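You operate a simulated robot arm through the tools that you are given. There is no shell and no other tool.

You are at the controls of a simulated robot arm. One attempt, no reset.

Task
Put things in order on the top of the check bench. At the end: the white diffuser stands where the felt wiper stood; the felt wiper stands where the yellow wall meter stood; the black insulator stands where the white diffuser stood; the yellow wall meter is on the red dish; whatever was shut is shut again. Leave all else as you found it, and nothing knocked over. Set down upright: wall meter.

It is judged by the outcome, as a careful person would: the job done as asked, and still so three seconds after it is handed in. It fails if anything else is knocked over, pushed out of place, dropped, spilled or broken.

Robot
A 6-joint arm with a two-finger parallel gripper, fixed in place. Base frame: the origin is at the foot of the arm, x ahead of it, y to its left, z up; the work surface is at about z = 0. Readings come in m, degrees, newtons and seconds.
With the tool pointing down near the work surface it reaches from about 0.18 to 0.46 m from the base axis. Its first joint turns from -70.0 to 70.0 degrees. Payload 1.9 kg.
The tool frame sits at the grasp point between the pads (the TCP): z along the fingers, y along the line on which they close. The tips reach 0.023 m beyond it. Largest opening 0.094 m; finger width 0.038, thickness 0.01; the body of the gripper, 0.054 by 0.096 m, starts 0.039 m behind the TCP.
Orientation is that of the tool frame in the base frame, as a unit quaternion [x, y, z, w]. With the fingers straight down and closing along the base's y, the tool's x points along the base's -x, its y along +y and its z along -z.

Tools
- The arm moves only by the tool step_arm. Its argument "plan" is one flat list of numbers, 6 for each row, row after row: the shift along the tool's x, y, z in m, then the turn, a rotation vector about the tool's x, y, z in degrees. In form: [dx, dy, dz, rx, ry, rz, dx, dy, dz, rx, ry, rz, ...]. A call has 1 to 20 rows; each row is the pose to reach, as a shift and turn from the pose commanded when the call began, along the tool's axes at that moment. "grip" is the finger opening in m, from 0 to 0.094, set as the call begins (left out, the last holds). Each row takes 0.2 s and may step no farther than 0.05 m and 8.6 degrees from the row before; otherwise, or with a gripper value out of range, the whole call is refused. Where a pose cannot be reached the arm comes as near as it can. A force on the tool above 40 N (or 10 N above the force at the start of the call, whichever is more), or a blocked arm, ends the call early, and 0.2 s more pass. Each finger travels about 0.108 m/s and halts on what it meets, pressing with about 34 N; the grip force reading is that of the motor and also rises with nothing between the fingers. The clock runs only during rows and for 0.2 s after the last one: add rows that repeat a pose to give the fingers time. It gives the time, the measured TCP pose, the force on the tool (base axes), the opening and the grip force at its end, in the units of the frame above (readings bear some noise), with the torque about the TCP (base axes, N m) and any sound that the robot's microphone picked up.
- Cameras (640 x 400 px; columns grow to the right, rows downward): "scene" is fixed at [0.0688, 0.3228, 0.4252]; the picture's right is [-0.65, -0.76, 0.00], its down [-0.42, 0.36, -0.83] and it looks along [0.63, -0.54, -0.55] (base axes); focal length 216 px, centre (320, 200). "wrist" rides on the gripper at [0.086, 0.016, -0.074] in the tool frame; the picture's right is [-0.18, 0.98, 0.00], its down [-0.58, -0.11, -0.81] and it looks along [-0.79, -0.15, 0.59] (tool axes); focal length 243 px, centre (320, 200). There is no depth. A picture from a camera that has moved, and an enlarged one, comes with that camera's place and axes in the base frame and with its lens.
- grab_frame(camera): a new picture of that camera. It takes no simulated time.
- inspect(camera, box): a new picture of the part [left, top, right, bottom] of that camera's present view, enlarged. It takes no simulated time.
- hand_in(): hands the job in; it is judged then, once.

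Places have to be worked out from the pictures, the camera data and where the tool is seen. Open the gripper and draw the arm clear of the work before you hand the job in, unless the task says otherwise.

The tools are called by a JSON object that holds its "method" and its "body". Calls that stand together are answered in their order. step_arm: Moves the arm, as the interface text tells. Its arguments: {"type":"object","properties":{"plan":{"type":"array","items":{"type":"number"}},"grip":{"type":"number"}},"required":["plan"]} The other tools are called the same way: grab_frame (camera) takes a picture; inspect (camera, box) takes an enlarged picture of a part of a camera's view; hand_in () hands the job in.

At the start:

```text
time_s: 0.0
ee_pos: [0.2689, 0.0455, 0.2912]
orientation: [0.0, 1.0, 0.0, 0.0]
ft_force: [0.5, 0.5, -0.5]
moment: [0.01, 0.0, -0.02]
grip_width: 0.0941
gripper_force: 0.0
```

scene: 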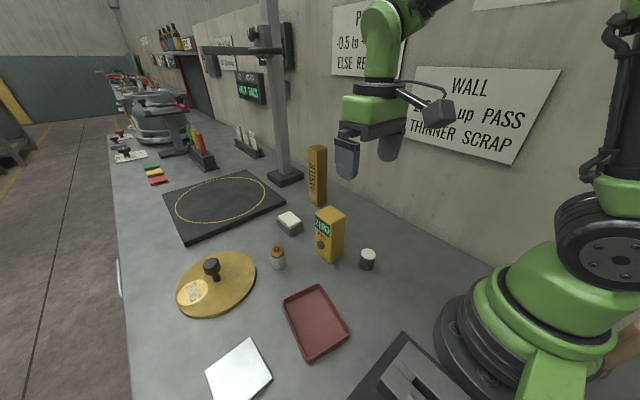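
wrist: 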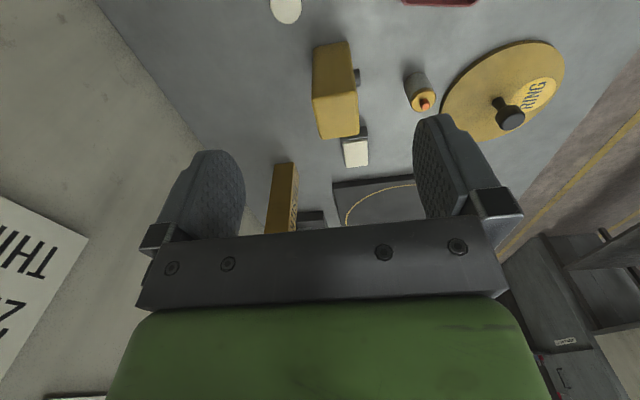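

I start by looking closely at the scene, to tell which object is which.

{"method": "inspect", "body": {"camera": "scene", "box": [240, 140, 400, 290]}}

{"method": "inspect", "body": {"camera": "scene", "box": [160, 230, 420, 400]}}

{"method": "inspect", "body": {"camera": "wrist", "box": [230, 0, 600, 240]}}

{"method": "inspect", "body": {"camera": "scene", "box": [100, 20, 320, 250]}}

```text
2.67 times, centred on (320, 215) of scene
camera zoom: at [0.0688, 0.3228, 0.4252], right [-0.65, -0.76, 0.0], down [-0.42, 0.36, -0.83], along [0.63, -0.54, -0.55], focal length 575 px, centre (320, 160)
```

zoom: 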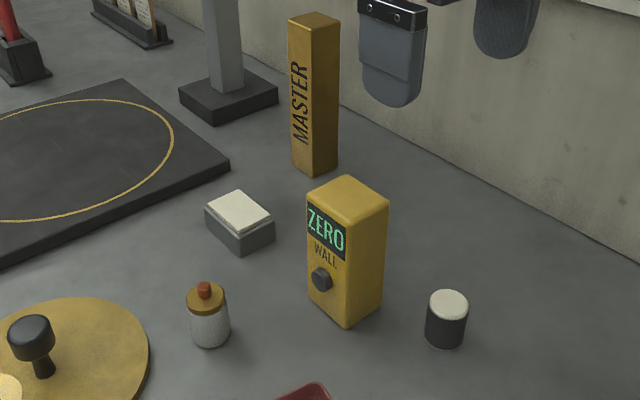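

```text
2.35 times, centred on (290, 315) of scene
camera zoom: at [0.0688, 0.3228, 0.4252], right [-0.65, -0.76, 0.0], down [-0.42, 0.36, -0.83], along [0.63, -0.54, -0.55], focal length 507 px, centre (391, -71)
```

zoom: 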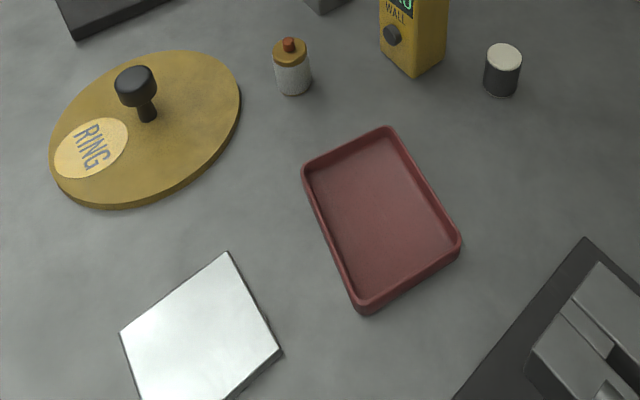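

```text
1.67 times, centred on (415, 120) of wrist
camera zoom: at [0.1808, 0.0614, 0.3656], right [0.18, 0.98, 0.0], down [0.58, -0.11, 0.81], along [0.79, -0.15, -0.59], focal length 404 px, centre (162, 333)
```

zoom: 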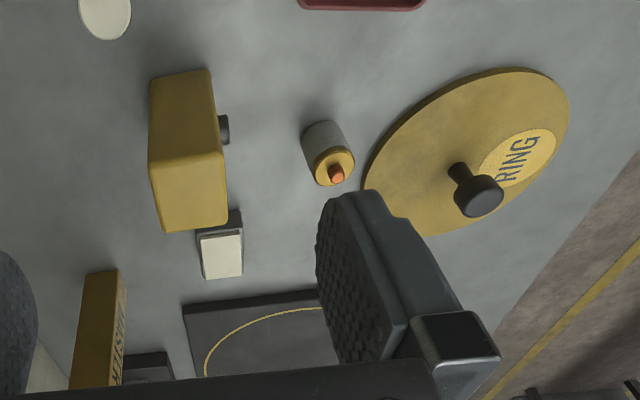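

```text
1.74 times, centred on (210, 135) of scene
camera zoom: at [0.0688, 0.3228, 0.4252], right [-0.65, -0.76, 0.0], down [-0.42, 0.36, -0.83], along [0.63, -0.54, -0.55], focal length 375 px, centre (511, 313)
```

zoom: 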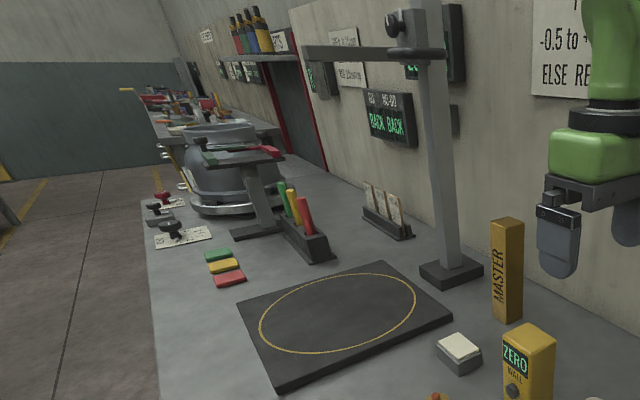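

Now the remaining corners of the scene, especially the lower edge and the dark thing at lower right.

{"method": "inspect", "body": {"camera": "scene", "box": [320, 300, 480, 400]}}

{"method": "inspect", "body": {"camera": "scene", "box": [180, 310, 320, 400]}}

{"method": "inspect", "body": {"camera": "scene", "box": [100, 230, 260, 330]}}

{"method": "inspect", "body": {"camera": "scene", "box": [320, 0, 640, 200]}}

{"method": "inspect", "body": {"camera": "scene", "box": [260, 200, 300, 280]}}

{"method": "inspect", "body": {"camera": "scene", "box": [100, 80, 220, 200]}}

```text
4.00 times, centred on (400, 350) of scene
camera zoom: at [0.0688, 0.3228, 0.4252], right [-0.65, -0.76, 0.0], down [-0.42, 0.36, -0.83], along [0.63, -0.54, -0.55], focal length 862 px, centre (0, -400)
```

zoom: 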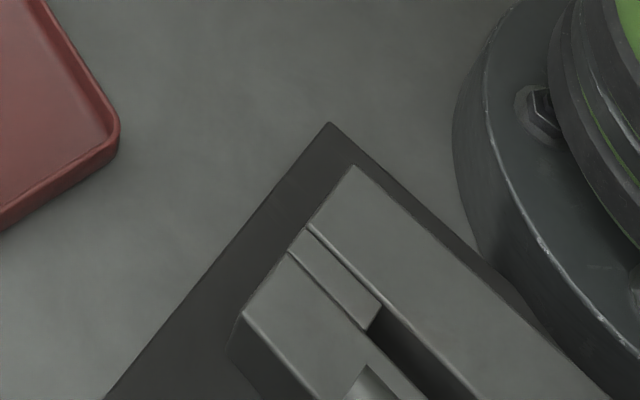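

```text
4.44 times, centred on (250, 355) of scene
camera zoom: at [0.0688, 0.3228, 0.4252], right [-0.65, -0.76, 0.0], down [-0.42, 0.36, -0.83], along [0.63, -0.54, -0.55], focal length 958 px, centre (631, -489)
```

zoom: 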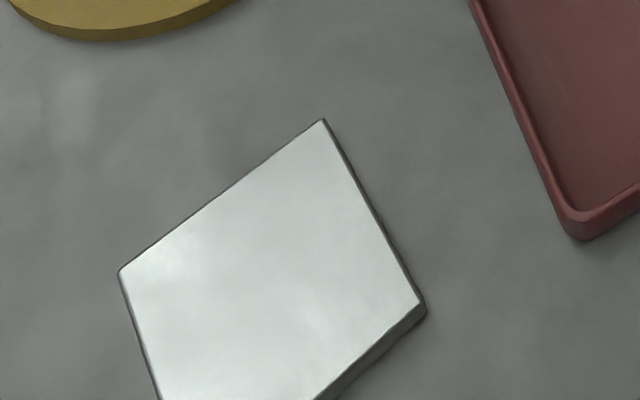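

```text
4.00 times, centred on (180, 280) of scene
camera zoom: at [0.0688, 0.3228, 0.4252], right [-0.65, -0.76, 0.0], down [-0.42, 0.36, -0.83], along [0.63, -0.54, -0.55], focal length 862 px, centre (880, -120)
```

zoom: 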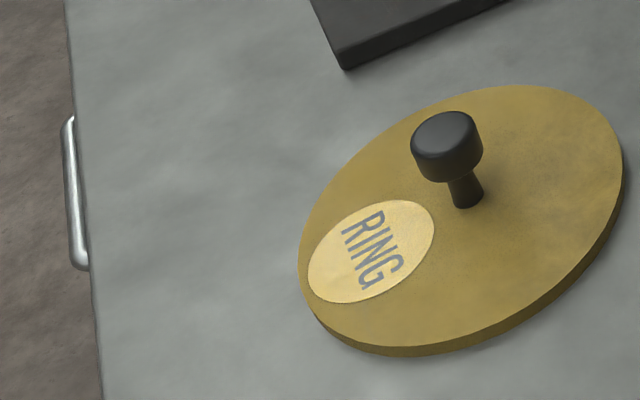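

```text
2.00 times, centred on (480, 100) of scene
camera zoom: at [0.0688, 0.3228, 0.4252], right [-0.65, -0.76, 0.0], down [-0.42, 0.36, -0.83], along [0.63, -0.54, -0.55], focal length 431 px, centre (0, 400)
```

zoom: 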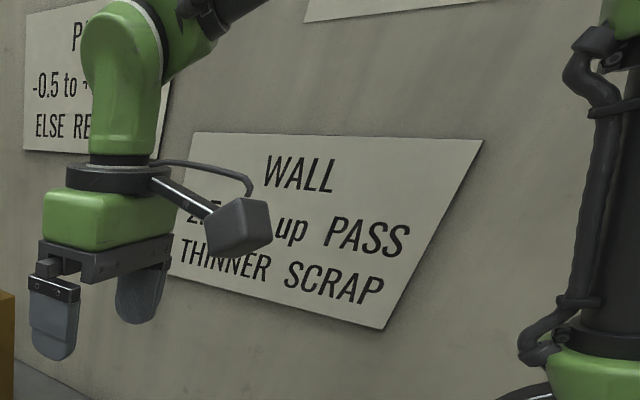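

```text
5.00 times, centred on (280, 240) of scene
camera zoom: at [0.0688, 0.3228, 0.4252], right [-0.65, -0.76, 0.0], down [-0.42, 0.36, -0.83], along [0.63, -0.54, -0.55], focal length 1077 px, centre (520, 0)
```

zoom: 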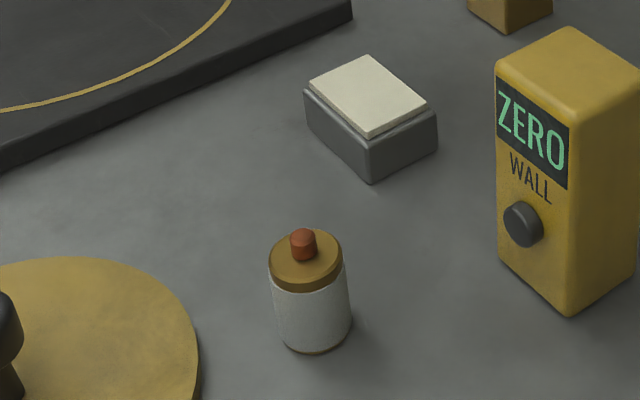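

```text
3.33 times, centred on (160, 140) of scene
camera zoom: at [0.0688, 0.3228, 0.4252], right [-0.65, -0.76, 0.0], down [-0.42, 0.36, -0.83], along [0.63, -0.54, -0.55], focal length 718 px, centre (853, 400)
```

zoom: 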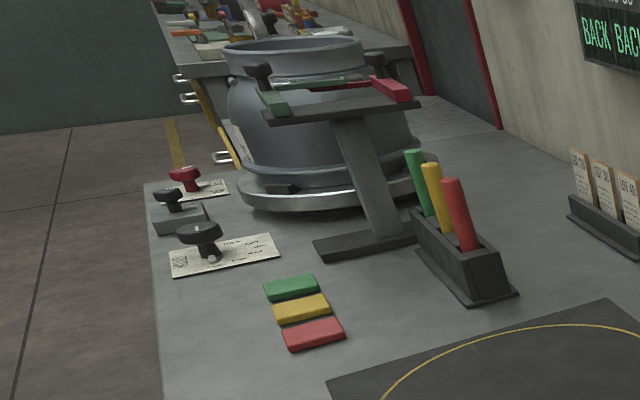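

Distances are known roughly now; I look closer at the small items from the wrist camera before deciding which is which.

{"method": "inspect", "body": {"camera": "wrist", "box": [390, 50, 450, 125]}}

{"method": "inspect", "body": {"camera": "wrist", "box": [300, 20, 400, 180]}}

{"method": "inspect", "body": {"camera": "wrist", "box": [480, 180, 640, 400]}}

{"method": "inspect", "body": {"camera": "scene", "box": [350, 240, 385, 275]}}

{"method": "inspect", "body": {"camera": "scene", "box": [180, 230, 300, 330]}}

```text
5.33 times, centred on (420, 88) of wrist
camera zoom: at [0.1808, 0.0614, 0.3656], right [0.18, 0.98, 0.0], down [0.58, -0.11, 0.81], along [0.79, -0.15, -0.59], focal length 1294 px, centre (-213, 800)
```

zoom: 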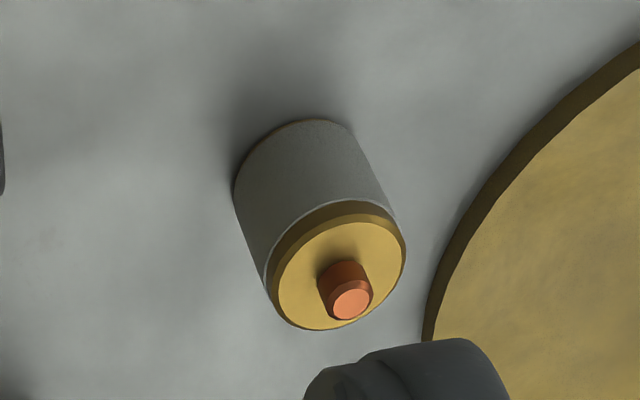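

```text
2.50 times, centred on (350, 100) of wrist
camera zoom: at [0.1808, 0.0614, 0.3656], right [0.18, 0.98, 0.0], down [0.58, -0.11, 0.81], along [0.79, -0.15, -0.59], focal length 606 px, centre (245, 450)
```

zoom: 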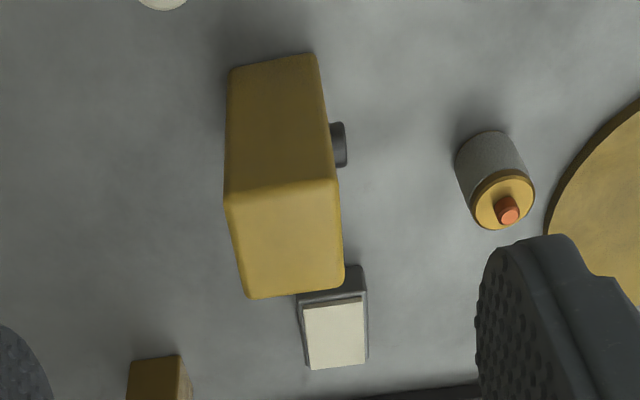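

```text
1.82 times, centred on (560, 290) of wrist
camera zoom: at [0.1808, 0.0614, 0.3656], right [0.18, 0.98, 0.0], down [0.58, -0.11, 0.81], along [0.79, -0.15, -0.59], focal length 441 px, centre (-116, 36)
```

zoom: 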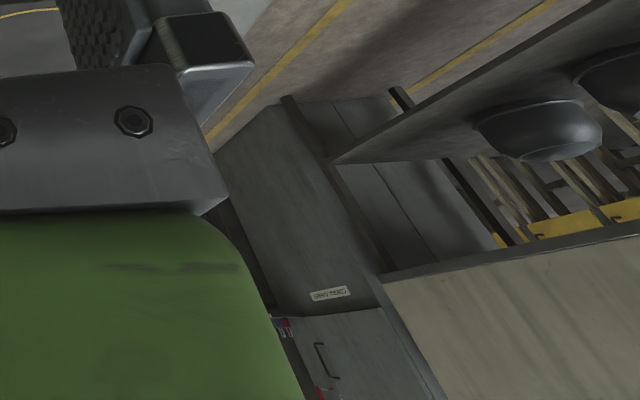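

```text
11.43 times, centred on (368, 258) of scene
camera zoom: at [0.0688, 0.3228, 0.4252], right [-0.65, -0.76, 0.0], down [-0.42, 0.36, -0.83], along [0.63, -0.54, -0.55], focal length 2463 px, centre (-223, -457)
```

zoom: 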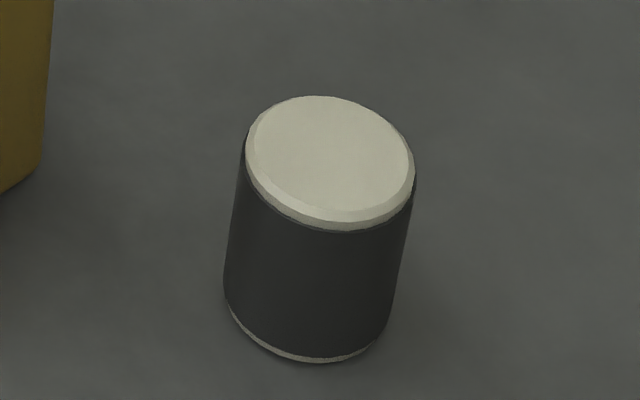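

```text
4.00 times, centred on (240, 280) of scene
camera zoom: at [0.0688, 0.3228, 0.4252], right [-0.65, -0.76, 0.0], down [-0.42, 0.36, -0.83], along [0.63, -0.54, -0.55], focal length 862 px, centre (640, -120)
```

zoom: 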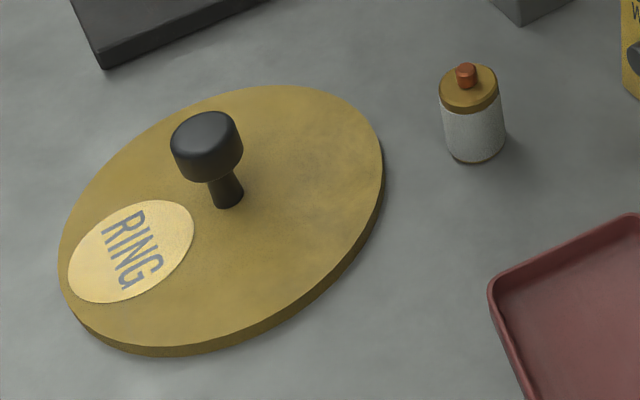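

The two cylinders match the names: white body with brass ends is the white diffuser (about 0.39, 0.18), and black body with pale ends is the black insulator (about 0.26, 0.01). The grey block with the pale pad is the felt wiper (about 0.50, 0.07). I turn the tool -90° about its axis to look over the left side of the bench for anything else that fits.

{"method": "step_arm", "body": {"plan": [0, 0, 0, 0, 0, -8.5, 0, 0, 0, 0, 0, -17, 0, 0, 0, 0, 0, -25.5, 0, 0, 0, 0, 0, -34, 0, 0, 0, 0, 0, -42.5, 0, 0, 0, 0, 0, -51, 0, 0, 0, 0, 0, -59.5, 0, 0, 0, 0, 0, -68, 0, 0, 0, 0, 0, -76.5, 0, 0, 0, 0, 0, -85, 0, 0, 0, 0, 0, -90], "grip": 0.094}}

{"method": "grab_frame", "body": {"camera": "wrist"}}

{"method": "grab_frame", "body": {"camera": "scene"}}

```text
time_s: 2.4
ee_pos: [0.2682, 0.0452, 0.2912]
orientation: [0.708, -0.706, 0.0, 0.001]
ft_force: [-0.3, 0.2, 0.7]
moment: [-0.02, 0.0, 0.01]
grip_width: 0.0942
gripper_force: 0.0
```

```text
taken
camera wrist: at [0.2513, -0.0413, 0.3655], right [-0.98, 0.18, 0.0], down [0.11, 0.58, 0.81], along [0.15, 0.79, -0.59], focal length 243 px, centre (320, 200)
```

wrist: 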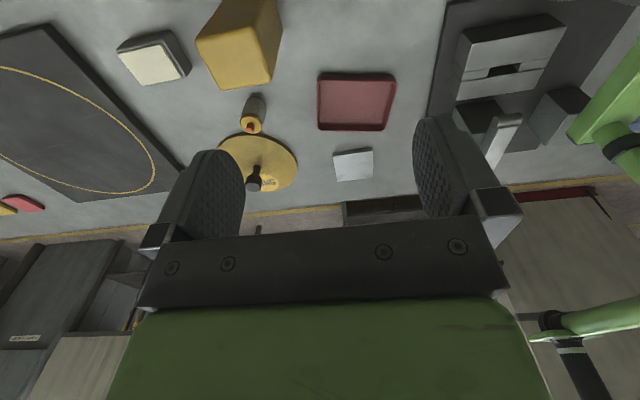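

```text
taken
```

scene: 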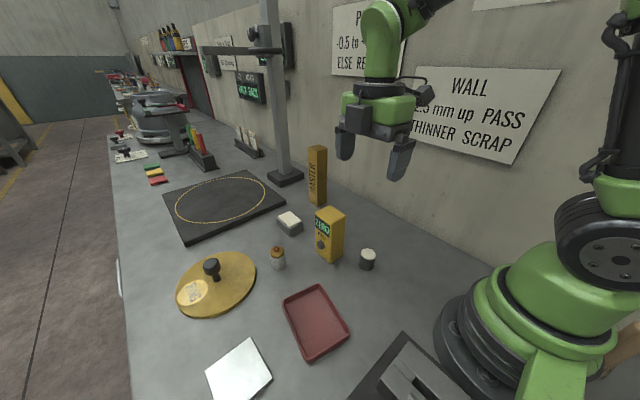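

The left side is in view. I enlarge the dark fixture and the dish area from here.

{"method": "inspect", "body": {"camera": "wrist", "box": [420, 0, 640, 200]}}

{"method": "inspect", "body": {"camera": "wrist", "box": [190, 0, 420, 200]}}

{"method": "inspect", "body": {"camera": "scene", "box": [225, 60, 300, 140]}}

```text
2.00 times, centred on (530, 100) of wrist
camera zoom: at [0.2513, -0.0413, 0.3655], right [-0.98, 0.18, 0.0], down [0.11, 0.58, 0.81], along [0.15, 0.79, -0.59], focal length 485 px, centre (-100, 400)
```

zoom: 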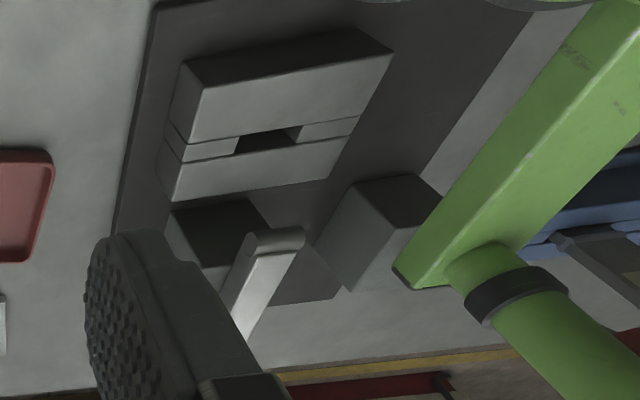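

```text
2.00 times, centred on (305, 100) of wrist
camera zoom: at [0.2513, -0.0413, 0.3655], right [-0.98, 0.18, 0.0], down [0.11, 0.58, 0.81], along [0.15, 0.79, -0.59], focal length 485 px, centre (350, 400)
```

zoom: 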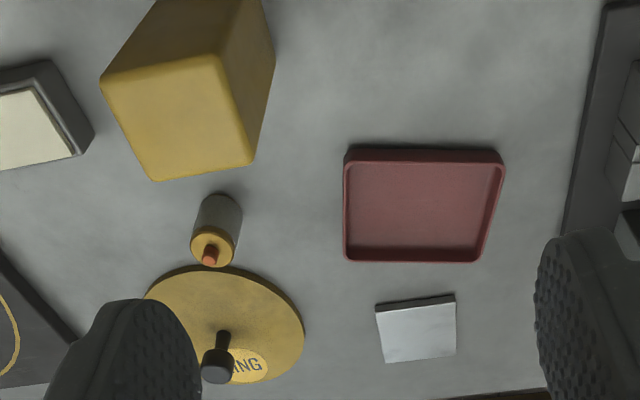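

```text
5.00 times, centred on (262, 100) of scene
camera zoom: at [0.0688, 0.3228, 0.4252], right [-0.65, -0.76, 0.0], down [-0.42, 0.36, -0.83], along [0.63, -0.54, -0.55], focal length 1077 px, centre (608, 700)
```

zoom: 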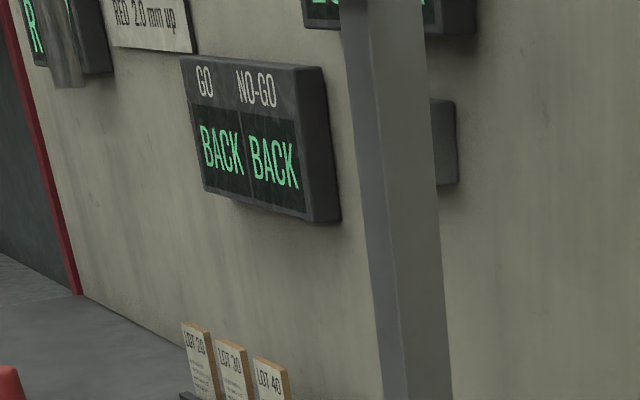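

Nothing else fits, and the lower-right thing is just a clamp fixture. By triangulation the wall meter is centred near (0.350, 0.048) with its top at about z 0.126. I go above it with the fingers closing along base x, away from its display and knob, and look again.

{"method": "step_arm", "body": {"plan": [-0.001, -0.028, 0.015, 0, 0, 0, -0.002, -0.056, 0.03, 0, 0, 0, -0.0025, -0.082, 0.05, 0, 0, 0, -0.0025, -0.082, 0.05, 0, 0, 0], "grip": 0.094}}

{"method": "grab_frame", "body": {"camera": "wrist"}}

{"method": "grab_frame", "body": {"camera": "scene"}}

```text
time_s: 3.4
ee_pos: [0.3503, 0.0475, 0.242]
orientation: [-0.707, 0.707, 0.0, 0.0]
ft_force: [0.6, -0.4, 0.3]
moment: [-0.02, 0.03, -0.03]
grip_width: 0.0941
gripper_force: 0.1
```

```text
taken
camera wrist: at [0.3329, -0.0395, 0.3158], right [-0.98, 0.18, 0.0], down [0.11, 0.58, 0.81], along [0.15, 0.79, -0.59], focal length 243 px, centre (320, 200)
```

wrist: 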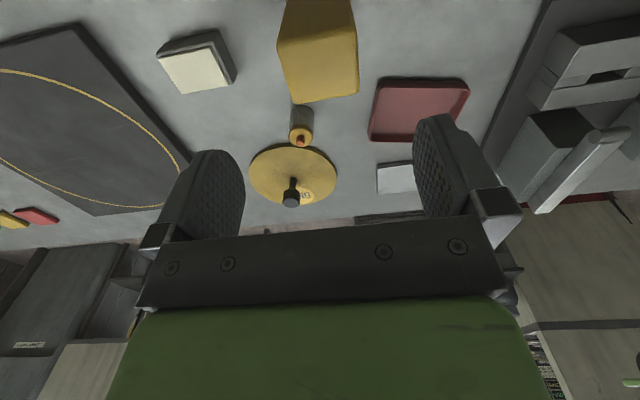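

```text
taken
```

scene: 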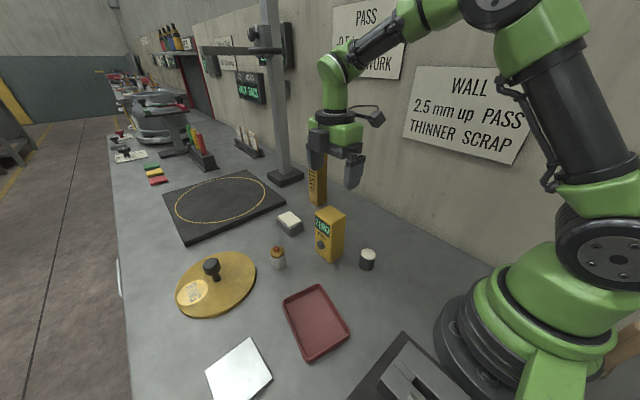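

I enlarge the wrist view of the meter's top and the other items to refine positions.

{"method": "inspect", "body": {"camera": "wrist", "box": [250, 0, 410, 110]}}

{"method": "inspect", "body": {"camera": "wrist", "box": [140, 10, 260, 110]}}

{"method": "inspect", "body": {"camera": "wrist", "box": [350, 60, 490, 160]}}

```text
3.64 times, centred on (330, 55) of wrist
camera zoom: at [0.3329, -0.0395, 0.3158], right [-0.98, 0.18, 0.0], down [0.11, 0.58, 0.81], along [0.15, 0.79, -0.59], focal length 882 px, centre (284, 727)
```

zoom: 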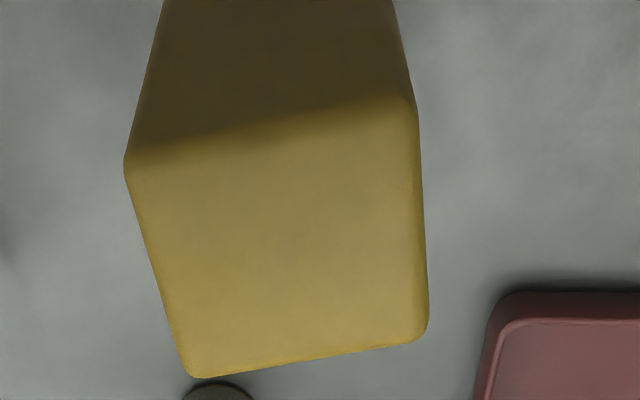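

```text
4.00 times, centred on (200, 60) of wrist
camera zoom: at [0.3329, -0.0395, 0.3158], right [-0.98, 0.18, 0.0], down [0.11, 0.58, 0.81], along [0.15, 0.79, -0.59], focal length 970 px, centre (800, 760)
```

zoom: 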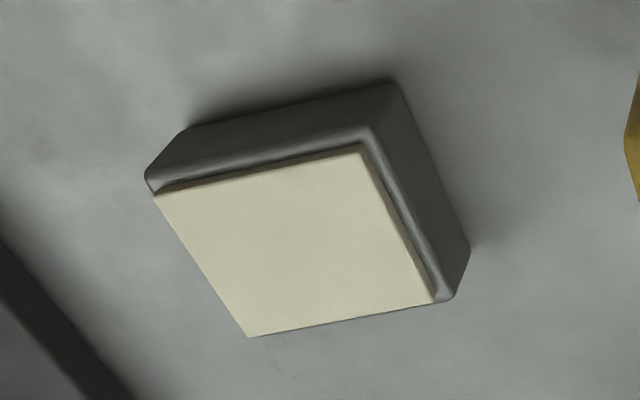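

```text
4.00 times, centred on (420, 110) of wrist
camera zoom: at [0.3329, -0.0395, 0.3158], right [-0.98, 0.18, 0.0], down [0.11, 0.58, 0.81], along [0.15, 0.79, -0.59], focal length 970 px, centre (-80, 560)
```

zoom: 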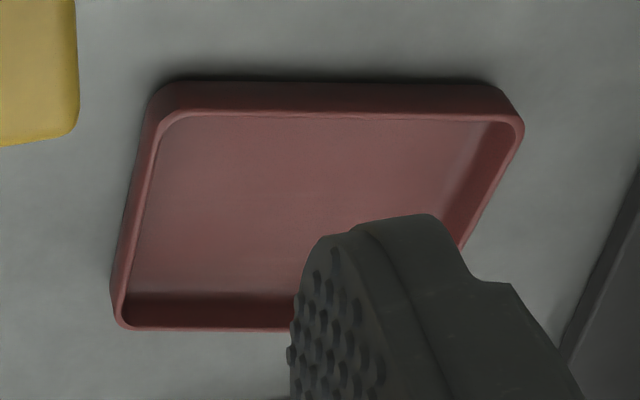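

Refined: the meter's footprint is about 0.056 × 0.047 m, axis-aligned and centred at (0.349, 0.0505). I line up and go down so the pads straddle its sides along x.

{"method": "step_arm", "body": {"plan": [-0.003, 0.0013, 0.03, 0, 0, 0, -0.003, 0.0013, 0.07, 0, 0, 0, -0.003, 0.0013, 0.105, 0, 0, 0, -0.003, 0.0013, 0.125, 0, 0, 0, -0.003, 0.0013, 0.138, 0, 0, 0, -0.003, 0.0013, 0.138, 0, 0, 0], "grip": 0.094}}

{"method": "grab_frame", "body": {"camera": "scene"}}

{"method": "grab_frame", "body": {"camera": "wrist"}}

```text
time_s: 4.8
ee_pos: [0.3475, 0.0505, 0.1041]
orientation: [0.707, -0.707, 0.0, 0.0]
ft_force: [-0.4, 0.0, -0.5]
moment: [0.04, 0.02, 0.01]
grip_width: 0.0939
gripper_force: 0.0
```

```text
taken
```

scene: 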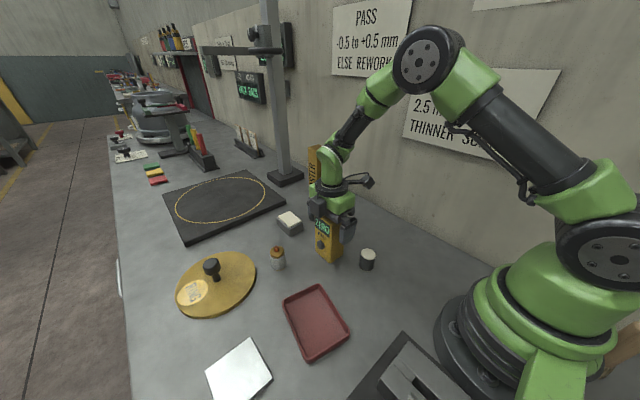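

```text
taken
camera wrist: at [0.3313, -0.0357, 0.1774], right [-0.98, 0.18, 0.0], down [0.11, 0.58, 0.81], along [0.15, 0.79, -0.59], focal length 243 px, centre (320, 200)
```

wrist: 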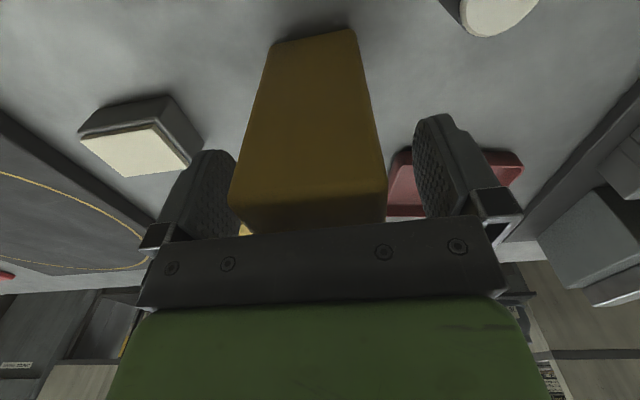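

The meter sits between the pads, clear of the palm. I close the gripper on it.

{"method": "step_arm", "body": {"plan": [0, 0, 0, 0, 0, 0, 0, 0, 0, 0, 0, 0, 0, 0, 0, 0, 0, 0], "grip": 0.045}}

```text
time_s: 5.6
ee_pos: [0.3482, 0.0507, 0.1014]
orientation: [-0.707, 0.707, 0.0, 0.0]
ft_force: [0.5, -0.1, 0.1]
moment: [0.0, -0.01, -0.01]
grip_width: 0.0577
gripper_force: 34.1
```

Held at 0.058 m with full grip force. I lift straight up slowly.

{"method": "step_arm", "body": {"plan": [0, 0, -0.02, 0, 0, 0, 0, 0, -0.05, 0, 0, 0, 0, 0, -0.08, 0, 0, 0, 0, 0, -0.1, 0, 0, 0, 0, 0, -0.1, 0, 0, 0], "grip": 0.045}}

{"method": "grab_frame", "body": {"camera": "scene"}}

{"method": "grab_frame", "body": {"camera": "wrist"}}

```text
time_s: 6.8
ee_pos: [0.3492, 0.0502, 0.2033]
orientation: [0.707, -0.707, 0.0, 0.0]
ft_force: [0.3, -0.4, -2.2]
moment: [0.02, -0.02, 0.0]
grip_width: 0.0576
gripper_force: 34.7
```

```text
taken
```

scene: 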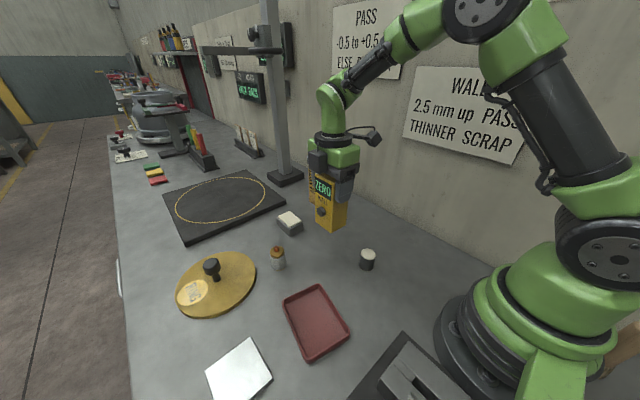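

```text
taken
camera wrist: at [0.3314, -0.0358, 0.2777], right [-0.98, 0.18, 0.0], down [0.11, 0.58, 0.81], along [0.15, 0.79, -0.59], focal length 243 px, centre (320, 200)
```

wrist: 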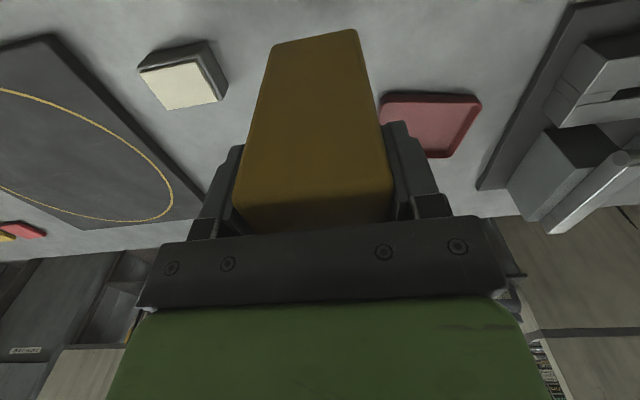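

The meter is held upright and weighs about 2 N. The red dish is centred near (0.238, 0.191), its long side turned about -11.5°. I carry the meter over it and turn to match.

{"method": "step_arm", "body": {"plan": [-0.02, 0.016, 0, 0, 0, 2, -0.05, 0.039, 0, 0, 0, 4, -0.08, 0.063, 0, 0, 0, 6.5, -0.11, 0.087, 0, 0, 0, 9, -0.13, 0.102, 0, 0, 0, 11.5, -0.1405, 0.11, 0, 0, 0, 11.5, -0.1405, 0.11, 0, 0, 0, 11.5, -0.1405, 0.11, 0, 0, 0, 11.5], "grip": 0.045}}

{"method": "grab_frame", "body": {"camera": "scene"}}

{"method": "grab_frame", "body": {"camera": "wrist"}}

```text
time_s: 8.6
ee_pos: [0.2381, 0.1902, 0.2035]
orientation: [-0.634, 0.774, 0.0, 0.0]
ft_force: [0.0, -1.0, -3.0]
moment: [0.02, 0.01, -0.01]
grip_width: 0.0582
gripper_force: 34.1
```

```text
taken
```

scene: 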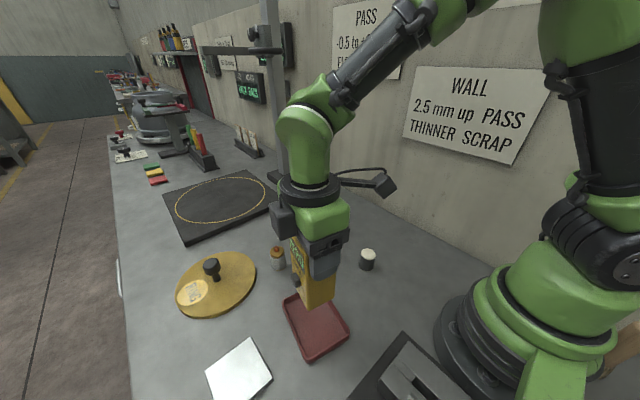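

```text
taken
camera wrist: at [0.2045, 0.1094, 0.2776], right [-0.93, 0.38, 0.0], down [0.22, 0.55, 0.81], along [0.3, 0.75, -0.59], focal length 243 px, centre (320, 200)
```

wrist: 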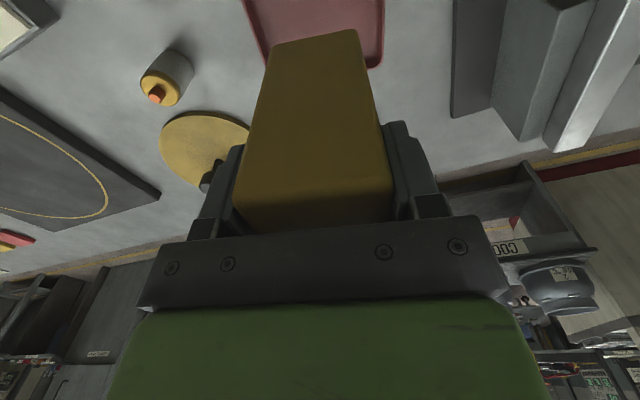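

The pads' closing line now lies along the dish's long side. I lower most of the way, then check that the meter's foot is inside the rim.

{"method": "step_arm", "body": {"plan": [0, 0, 0.03, 0, 0, 0, 0, 0, 0.055, 0, 0, 0, 0, 0, 0.07, 0, 0, 0, 0, 0, 0.07, 0, 0, 0], "grip": 0.045}}

{"method": "inspect", "body": {"camera": "scene", "box": [250, 230, 380, 370]}}

{"method": "grab_frame", "body": {"camera": "wrist"}}

```text
time_s: 9.6
ee_pos: [0.2383, 0.191, 0.1347]
orientation: [-0.633, 0.774, 0.0, 0.0]
ft_force: [0.2, 0.6, -2.9]
moment: [0.02, 0.0, -0.03]
grip_width: 0.058
gripper_force: 34.0
```

```text
2.86 times, centred on (315, 300) of scene
camera zoom: at [0.0688, 0.3228, 0.4252], right [-0.65, -0.76, 0.0], down [-0.42, 0.36, -0.83], along [0.63, -0.54, -0.55], focal length 616 px, centre (334, -86)
```

zoom: 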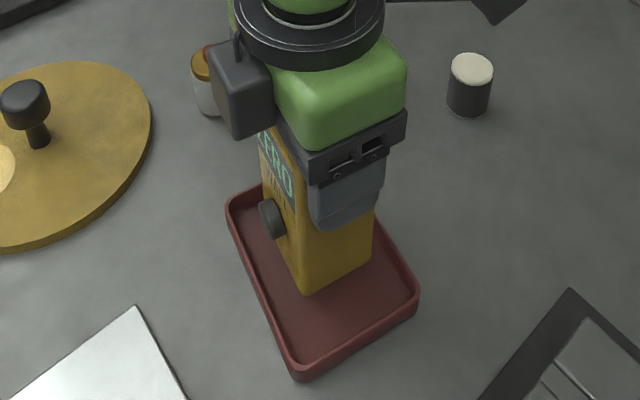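

```text
taken
camera wrist: at [0.2045, 0.1096, 0.2076], right [-0.93, 0.38, 0.0], down [0.22, 0.55, 0.81], along [0.3, 0.75, -0.59], focal length 243 px, centre (320, 200)
```

wrist: 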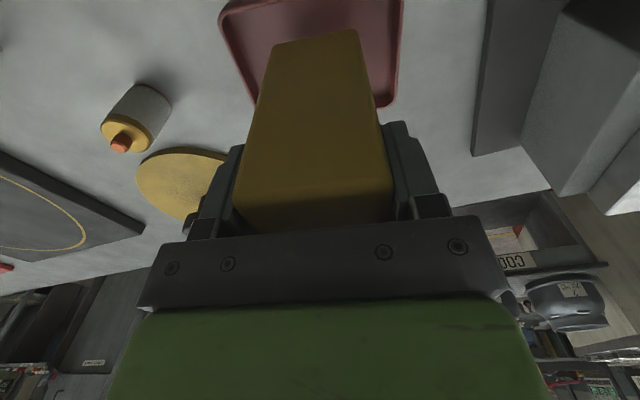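

The foot is over the middle of the dish with about 3 cm left to go. I lower in small steps and watch the force for contact.

{"method": "step_arm", "body": {"plan": [0, 0, 0.008, 0, 0, 0, 0, 0, 0.015, 0, 0, 0, 0, 0, 0.02, 0, 0, 0, 0, 0, 0.023, 0, 0, 0, 0, 0, 0.023, 0, 0, 0], "grip": 0.045}}

```text
time_s: 10.8
ee_pos: [0.2388, 0.1918, 0.1113]
orientation: [-0.633, 0.775, 0.0, 0.0]
ft_force: [-0.1, -0.4, -2.8]
moment: [0.01, -0.01, -0.01]
grip_width: 0.0578
gripper_force: 34.4
```

No contact yet. I go on in 1.5 mm steps.

{"method": "step_arm", "body": {"plan": [0, 0, 0.0015, 0, 0, 0, 0, 0, 0.0025, 0, 0, 0, 0, 0, 0.0025, 0, 0, 0], "grip": 0.045}}

{"method": "inspect", "body": {"camera": "scene", "box": [260, 250, 370, 370]}}

```text
time_s: 11.6
ee_pos: [0.2396, 0.1911, 0.1079]
orientation: [-0.632, 0.775, 0.001, 0.0]
ft_force: [1.3, 0.8, -2.0]
moment: [-0.01, 0.01, 0.0]
grip_width: 0.0581
gripper_force: 34.1
```

```text
3.33 times, centred on (315, 310) of scene
camera zoom: at [0.0688, 0.3228, 0.4252], right [-0.65, -0.76, 0.0], down [-0.42, 0.36, -0.83], along [0.63, -0.54, -0.55], focal length 718 px, centre (337, -167)
```

zoom: 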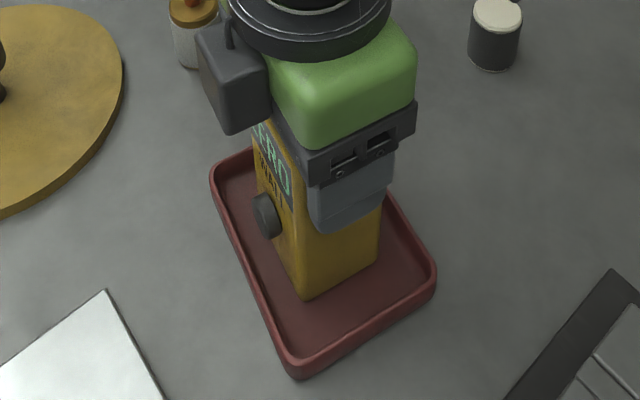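

{"method": "step_arm", "body": {"plan": [0, 0, 0.001, 0, 0, 0, 0, 0, 0.002, 0, 0, 0, 0, 0, 0.002, 0, 0, 0], "grip": 0.045}}

```text
time_s: 12.4
ee_pos: [0.2391, 0.1925, 0.1063]
orientation: [-0.632, 0.775, 0.0, 0.001]
ft_force: [-4.6, -3.7, 29.6]
moment: [0.0, 0.44, -0.05]
grip_width: 0.058
gripper_force: 34.1
```

Contact: 30 N upward, so the meter stands on the dish floor. I ease back a millimetre to take off the preload.

{"method": "step_arm", "body": {"plan": [0, 0, -0.001, 0, 0, 0, 0, 0, -0.001, 0, 0, 0], "grip": 0.045}}

```text
time_s: 13.0
ee_pos: [0.2389, 0.191, 0.1061]
orientation: [-0.632, 0.775, 0.0, 0.001]
ft_force: [1.7, 1.0, 2.2]
moment: [0.17, -0.26, 0.01]
grip_width: 0.0575
gripper_force: 34.5
```

The force is down to about 2 N. I open slowly, staying in place.

{"method": "step_arm", "body": {"plan": [0, 0, 0, 0, 0, 0, 0, 0, 0, 0, 0, 0, 0, 0, 0, 0, 0, 0], "grip": 0.07}}

{"method": "step_arm", "body": {"plan": [0, 0, 0, 0, 0, 0, 0, 0, 0, 0, 0, 0], "grip": 0.092}}

{"method": "grab_frame", "body": {"camera": "wrist"}}

{"method": "grab_frame", "body": {"camera": "scene"}}

```text
time_s: 13.8
ee_pos: [0.2375, 0.1933, 0.1075]
orientation: [-0.633, 0.774, 0.0, 0.0]
ft_force: [-1.0, 0.1, -0.4]
moment: [-0.03, -0.01, 0.0]
grip_width: 0.0704
gripper_force: 0.0
```

```text
time_s: 14.4
ee_pos: [0.2376, 0.191, 0.1066]
orientation: [-0.633, 0.774, -0.001, -0.001]
ft_force: [0.1, 0.6, 0.4]
moment: [-0.01, -0.02, 0.0]
grip_width: 0.0918
gripper_force: 0.1
```

```text
taken
camera wrist: at [0.2047, 0.1098, 0.1813], right [-0.93, 0.38, 0.0], down [0.22, 0.55, 0.81], along [0.3, 0.75, -0.59], focal length 243 px, centre (320, 200)
```

wrist: 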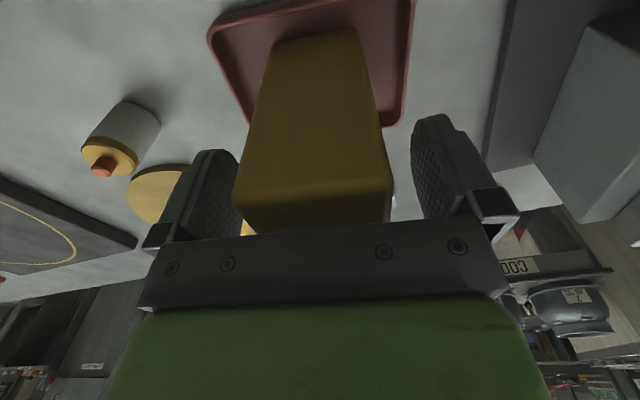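

```text
taken
```

scene: 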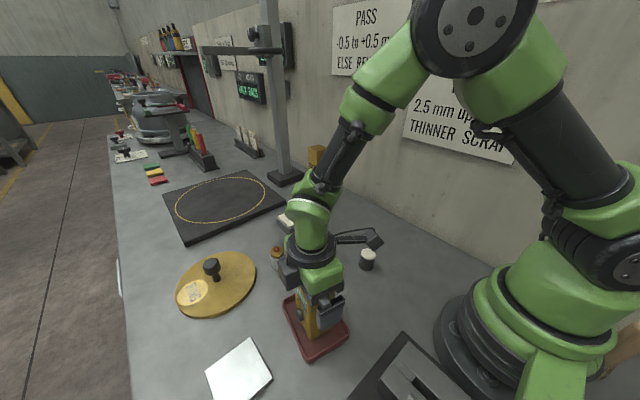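

Both pads are clear of the meter and it stands. I rise straight up.

{"method": "step_arm", "body": {"plan": [0, 0, -0.02, 0, 0, 0, 0, 0, -0.06, 0, 0, 0, 0, 0, -0.1, 0, 0, 0, 0, 0, -0.14, 0, 0, 0, 0, 0, -0.16, 0, 0, 0, 0, 0, -0.16, 0, 0, 0], "grip": 0.092}}

{"method": "grab_frame", "body": {"camera": "wrist"}}

{"method": "grab_frame", "body": {"camera": "scene"}}

```text
time_s: 15.8
ee_pos: [0.2399, 0.1908, 0.2682]
orientation: [-0.633, 0.774, 0.0, 0.0]
ft_force: [-0.4, -0.4, 0.2]
moment: [0.02, 0.01, -0.02]
grip_width: 0.0922
gripper_force: 0.2
```

```text
taken
camera wrist: at [0.2052, 0.109, 0.3419], right [-0.93, 0.38, 0.0], down [0.22, 0.55, 0.81], along [0.3, 0.75, -0.59], focal length 243 px, centre (320, 200)
```

wrist: 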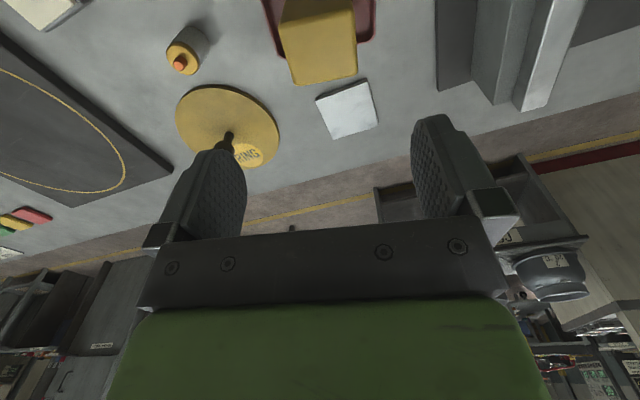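

```text
taken
```

scene: 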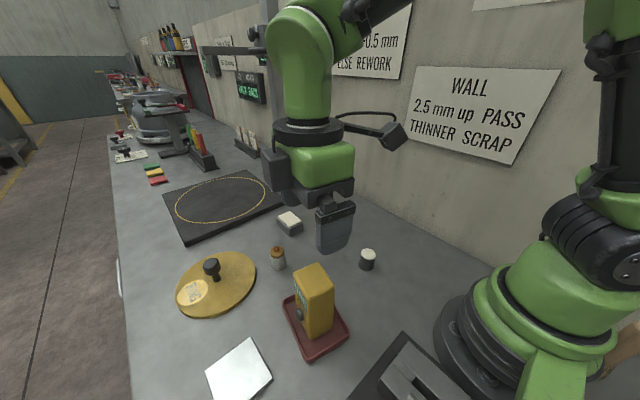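

The meter stands upright on the red dish. Next is the felt wiper, centred near (0.4985, 0.070) and about 0.068 × 0.046 × 0.035 m; that is past vertical reach, so I will tilt the tool outward. First I turn back to closing along y and move over in its direction, high up.

{"method": "step_arm", "body": {"plan": [0.0087, -0.0182, 0, 0, 0, 7.85, 0.0174, -0.0363, 0, 0, 0, 15.7, 0.0261, -0.0545, 0, 0, 0, 23.55, 0.0348, -0.0726, 0, 0, 0, 31.4, 0.0436, -0.0908, 0, 0, 0, 39.25, 0.0523, -0.109, 0, 0, 0, 47.1, 0.061, -0.1271, 0, 0, 0, 54.95, 0.0697, -0.1453, 0, 0, 0, 62.8, 0.0784, -0.1634, 0, 0, 0, 70.65, 0.0871, -0.1816, 0, 0, 0, 78.5, 0.0871, -0.1816, 0, 0, 0, 78.5], "grip": 0.092}}

{"method": "grab_frame", "body": {"camera": "wrist"}}

{"method": "grab_frame", "body": {"camera": "scene"}}

```text
time_s: 18.2
ee_pos: [0.3997, 0.0697, 0.268]
orientation: [0.001, 1.0, 0.0, 0.0]
ft_force: [-0.6, 0.6, -0.2]
moment: [-0.01, 0.0, 0.04]
grip_width: 0.0919
gripper_force: 0.1
```

```text
taken
camera wrist: at [0.3119, 0.086, 0.3414], right [0.19, 0.98, 0.0], down [0.58, -0.11, 0.81], along [0.79, -0.15, -0.59], focal length 243 px, centre (320, 200)
```

wrist: 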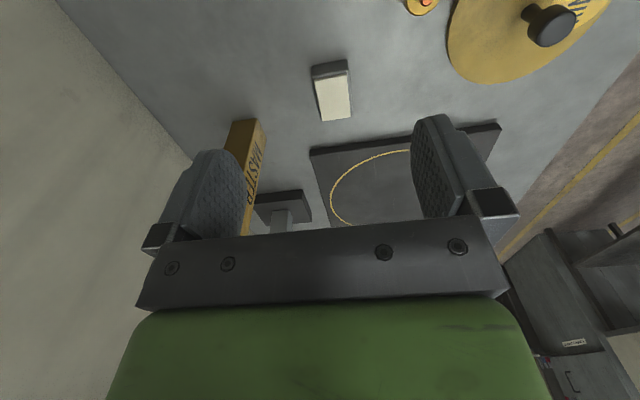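

```text
taken
```

scene: 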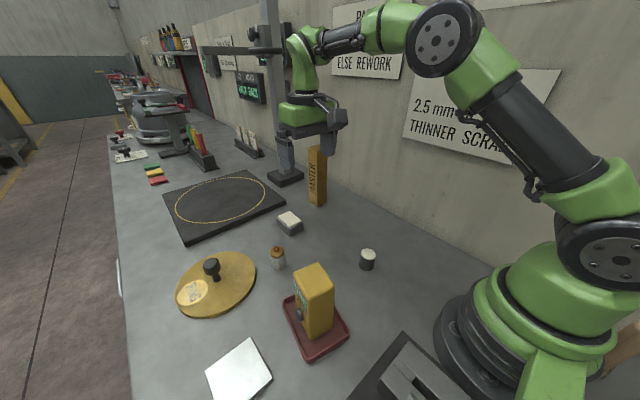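

A clear view of the wiper; I enlarge it to refine its position and heading.

{"method": "inspect", "body": {"camera": "wrist", "box": [290, 45, 378, 130]}}

{"method": "inspect", "body": {"camera": "scene", "box": [265, 200, 325, 240]}}

{"method": "inspect", "body": {"camera": "scene", "box": [260, 230, 390, 370]}}

```text
4.71 times, centred on (334, 88) of wrist
camera zoom: at [0.3119, 0.086, 0.3414], right [0.19, 0.98, 0.0], down [0.58, -0.11, 0.81], along [0.79, -0.15, -0.59], focal length 1142 px, centre (254, 729)
```

zoom: 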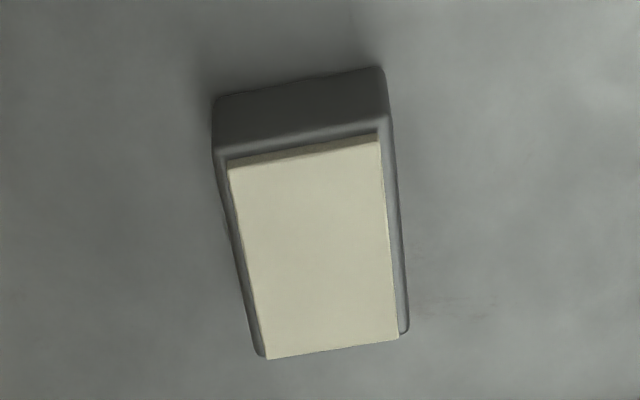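

```text
10.00 times, centred on (295, 220) of scene
camera zoom: at [0.0688, 0.3228, 0.4252], right [-0.65, -0.76, 0.0], down [-0.42, 0.36, -0.83], along [0.63, -0.54, -0.55], focal length 2155 px, centre (570, 0)
```

zoom: 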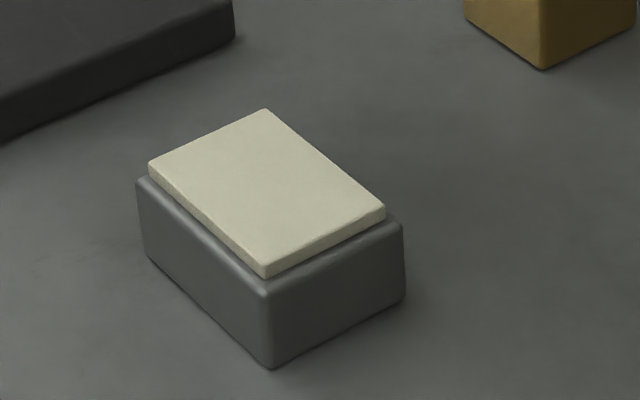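

```text
2.86 times, centred on (325, 300) of scene
camera zoom: at [0.0688, 0.3228, 0.4252], right [-0.65, -0.76, 0.0], down [-0.42, 0.36, -0.83], along [0.63, -0.54, -0.55], focal length 616 px, centre (306, -86)
```

zoom: 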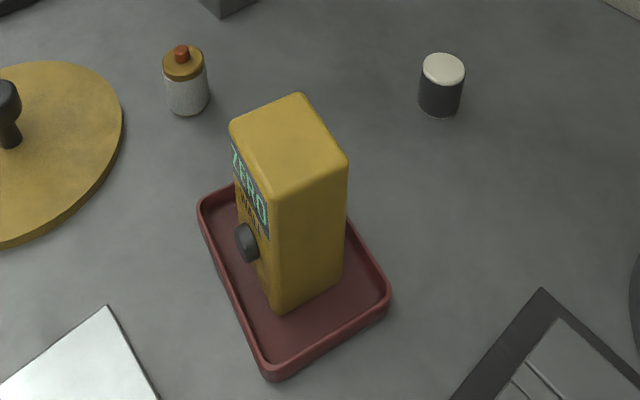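

The wiper is centred at (0.499, 0.0697), axis-aligned. I tilt the tool 20° outward while moving to a hover above it, and check that the arm really reaches.

{"method": "step_arm", "body": {"plan": [-0.02, 0, 0.02, 0, -5, 0, -0.04, 0, 0.045, 0, -10, 0, -0.06, 0, 0.07, 0, -15, 0, -0.08, 0, 0.1, 0, -20, 0, -0.0993, 0, 0.13, 0, -20, 0, -0.0993, 0, 0.158, 0, -20, 0, -0.0993, 0, 0.158, 0, -20, 0, -0.0993, 0, 0.158, 0, -20, 0], "grip": 0.085}}

{"method": "grab_frame", "body": {"camera": "wrist"}}

{"method": "grab_frame", "body": {"camera": "scene"}}

```text
time_s: 20.0
ee_pos: [0.4986, 0.0688, 0.1088]
orientation: [0.0, 0.985, 0.0, 0.174]
ft_force: [0.2, 0.3, 0.2]
moment: [0.0, -0.02, -0.03]
grip_width: 0.0849
gripper_force: 0.0
```

```text
taken
camera wrist: at [0.3915, 0.0856, 0.1484], right [0.17, 0.98, 0.06], down [0.27, -0.11, 0.96], along [0.95, -0.15, -0.28], focal length 243 px, centre (320, 200)
```

wrist: 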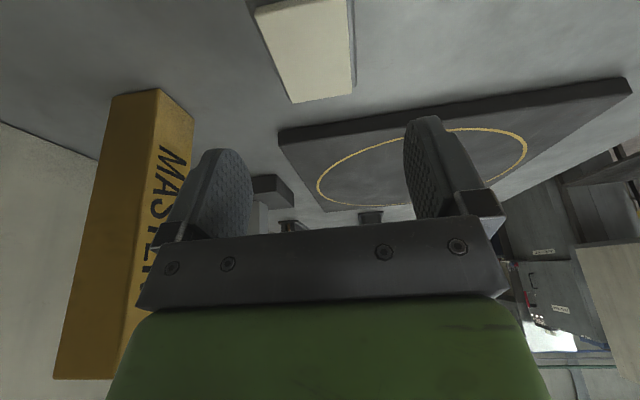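

```text
taken
```

scene: 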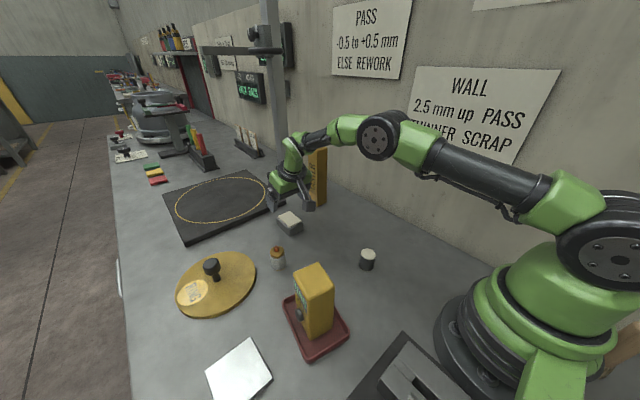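

It reached (0.4986, 0.0688, 0.109) at 20° tilt. I go straight down in base z, part way first.

{"method": "step_arm", "body": {"plan": [0.0086, 0, 0.0235, 0, 0, 0, 0.0154, 0, 0.0423, 0, 0, 0, 0.0154, 0, 0.0423, 0, 0, 0], "grip": 0.085}}

{"method": "inspect", "body": {"camera": "scene", "box": [240, 160, 360, 260]}}

{"method": "grab_frame", "body": {"camera": "wrist"}}

```text
time_s: 20.8
ee_pos: [0.4983, 0.0706, 0.0635]
orientation: [0.0, 0.985, 0.001, 0.173]
ft_force: [0.4, -0.5, 0.7]
moment: [-0.02, 0.02, -0.03]
grip_width: 0.085
gripper_force: 0.1
```

```text
4.00 times, centred on (300, 210) of scene
camera zoom: at [0.0688, 0.3228, 0.4252], right [-0.65, -0.76, 0.0], down [-0.42, 0.36, -0.83], along [0.63, -0.54, -0.55], focal length 862 px, centre (400, 160)
```

zoom: 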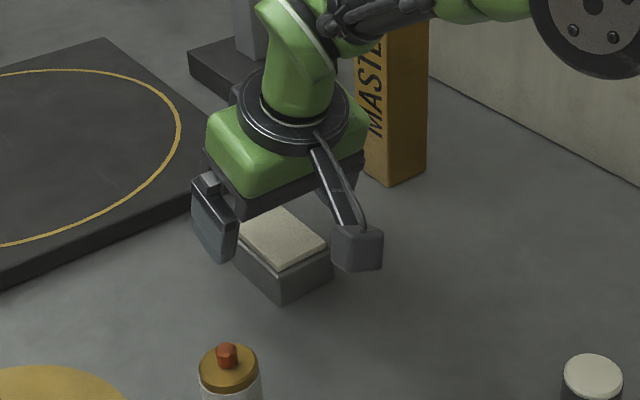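

```text
taken
camera wrist: at [0.3911, 0.0863, 0.1031], right [0.17, 0.98, 0.06], down [0.27, -0.11, 0.96], along [0.95, -0.15, -0.28], focal length 243 px, centre (320, 200)
```

wrist: 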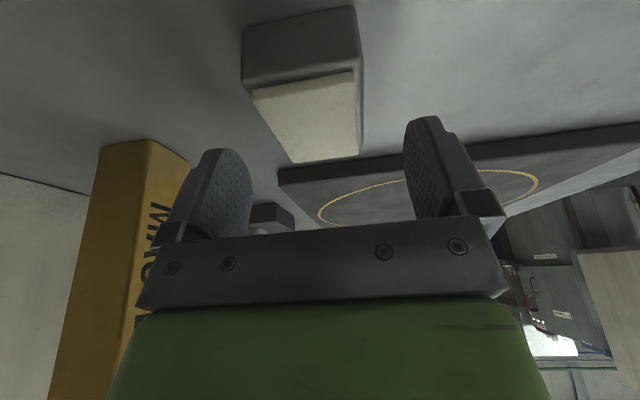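

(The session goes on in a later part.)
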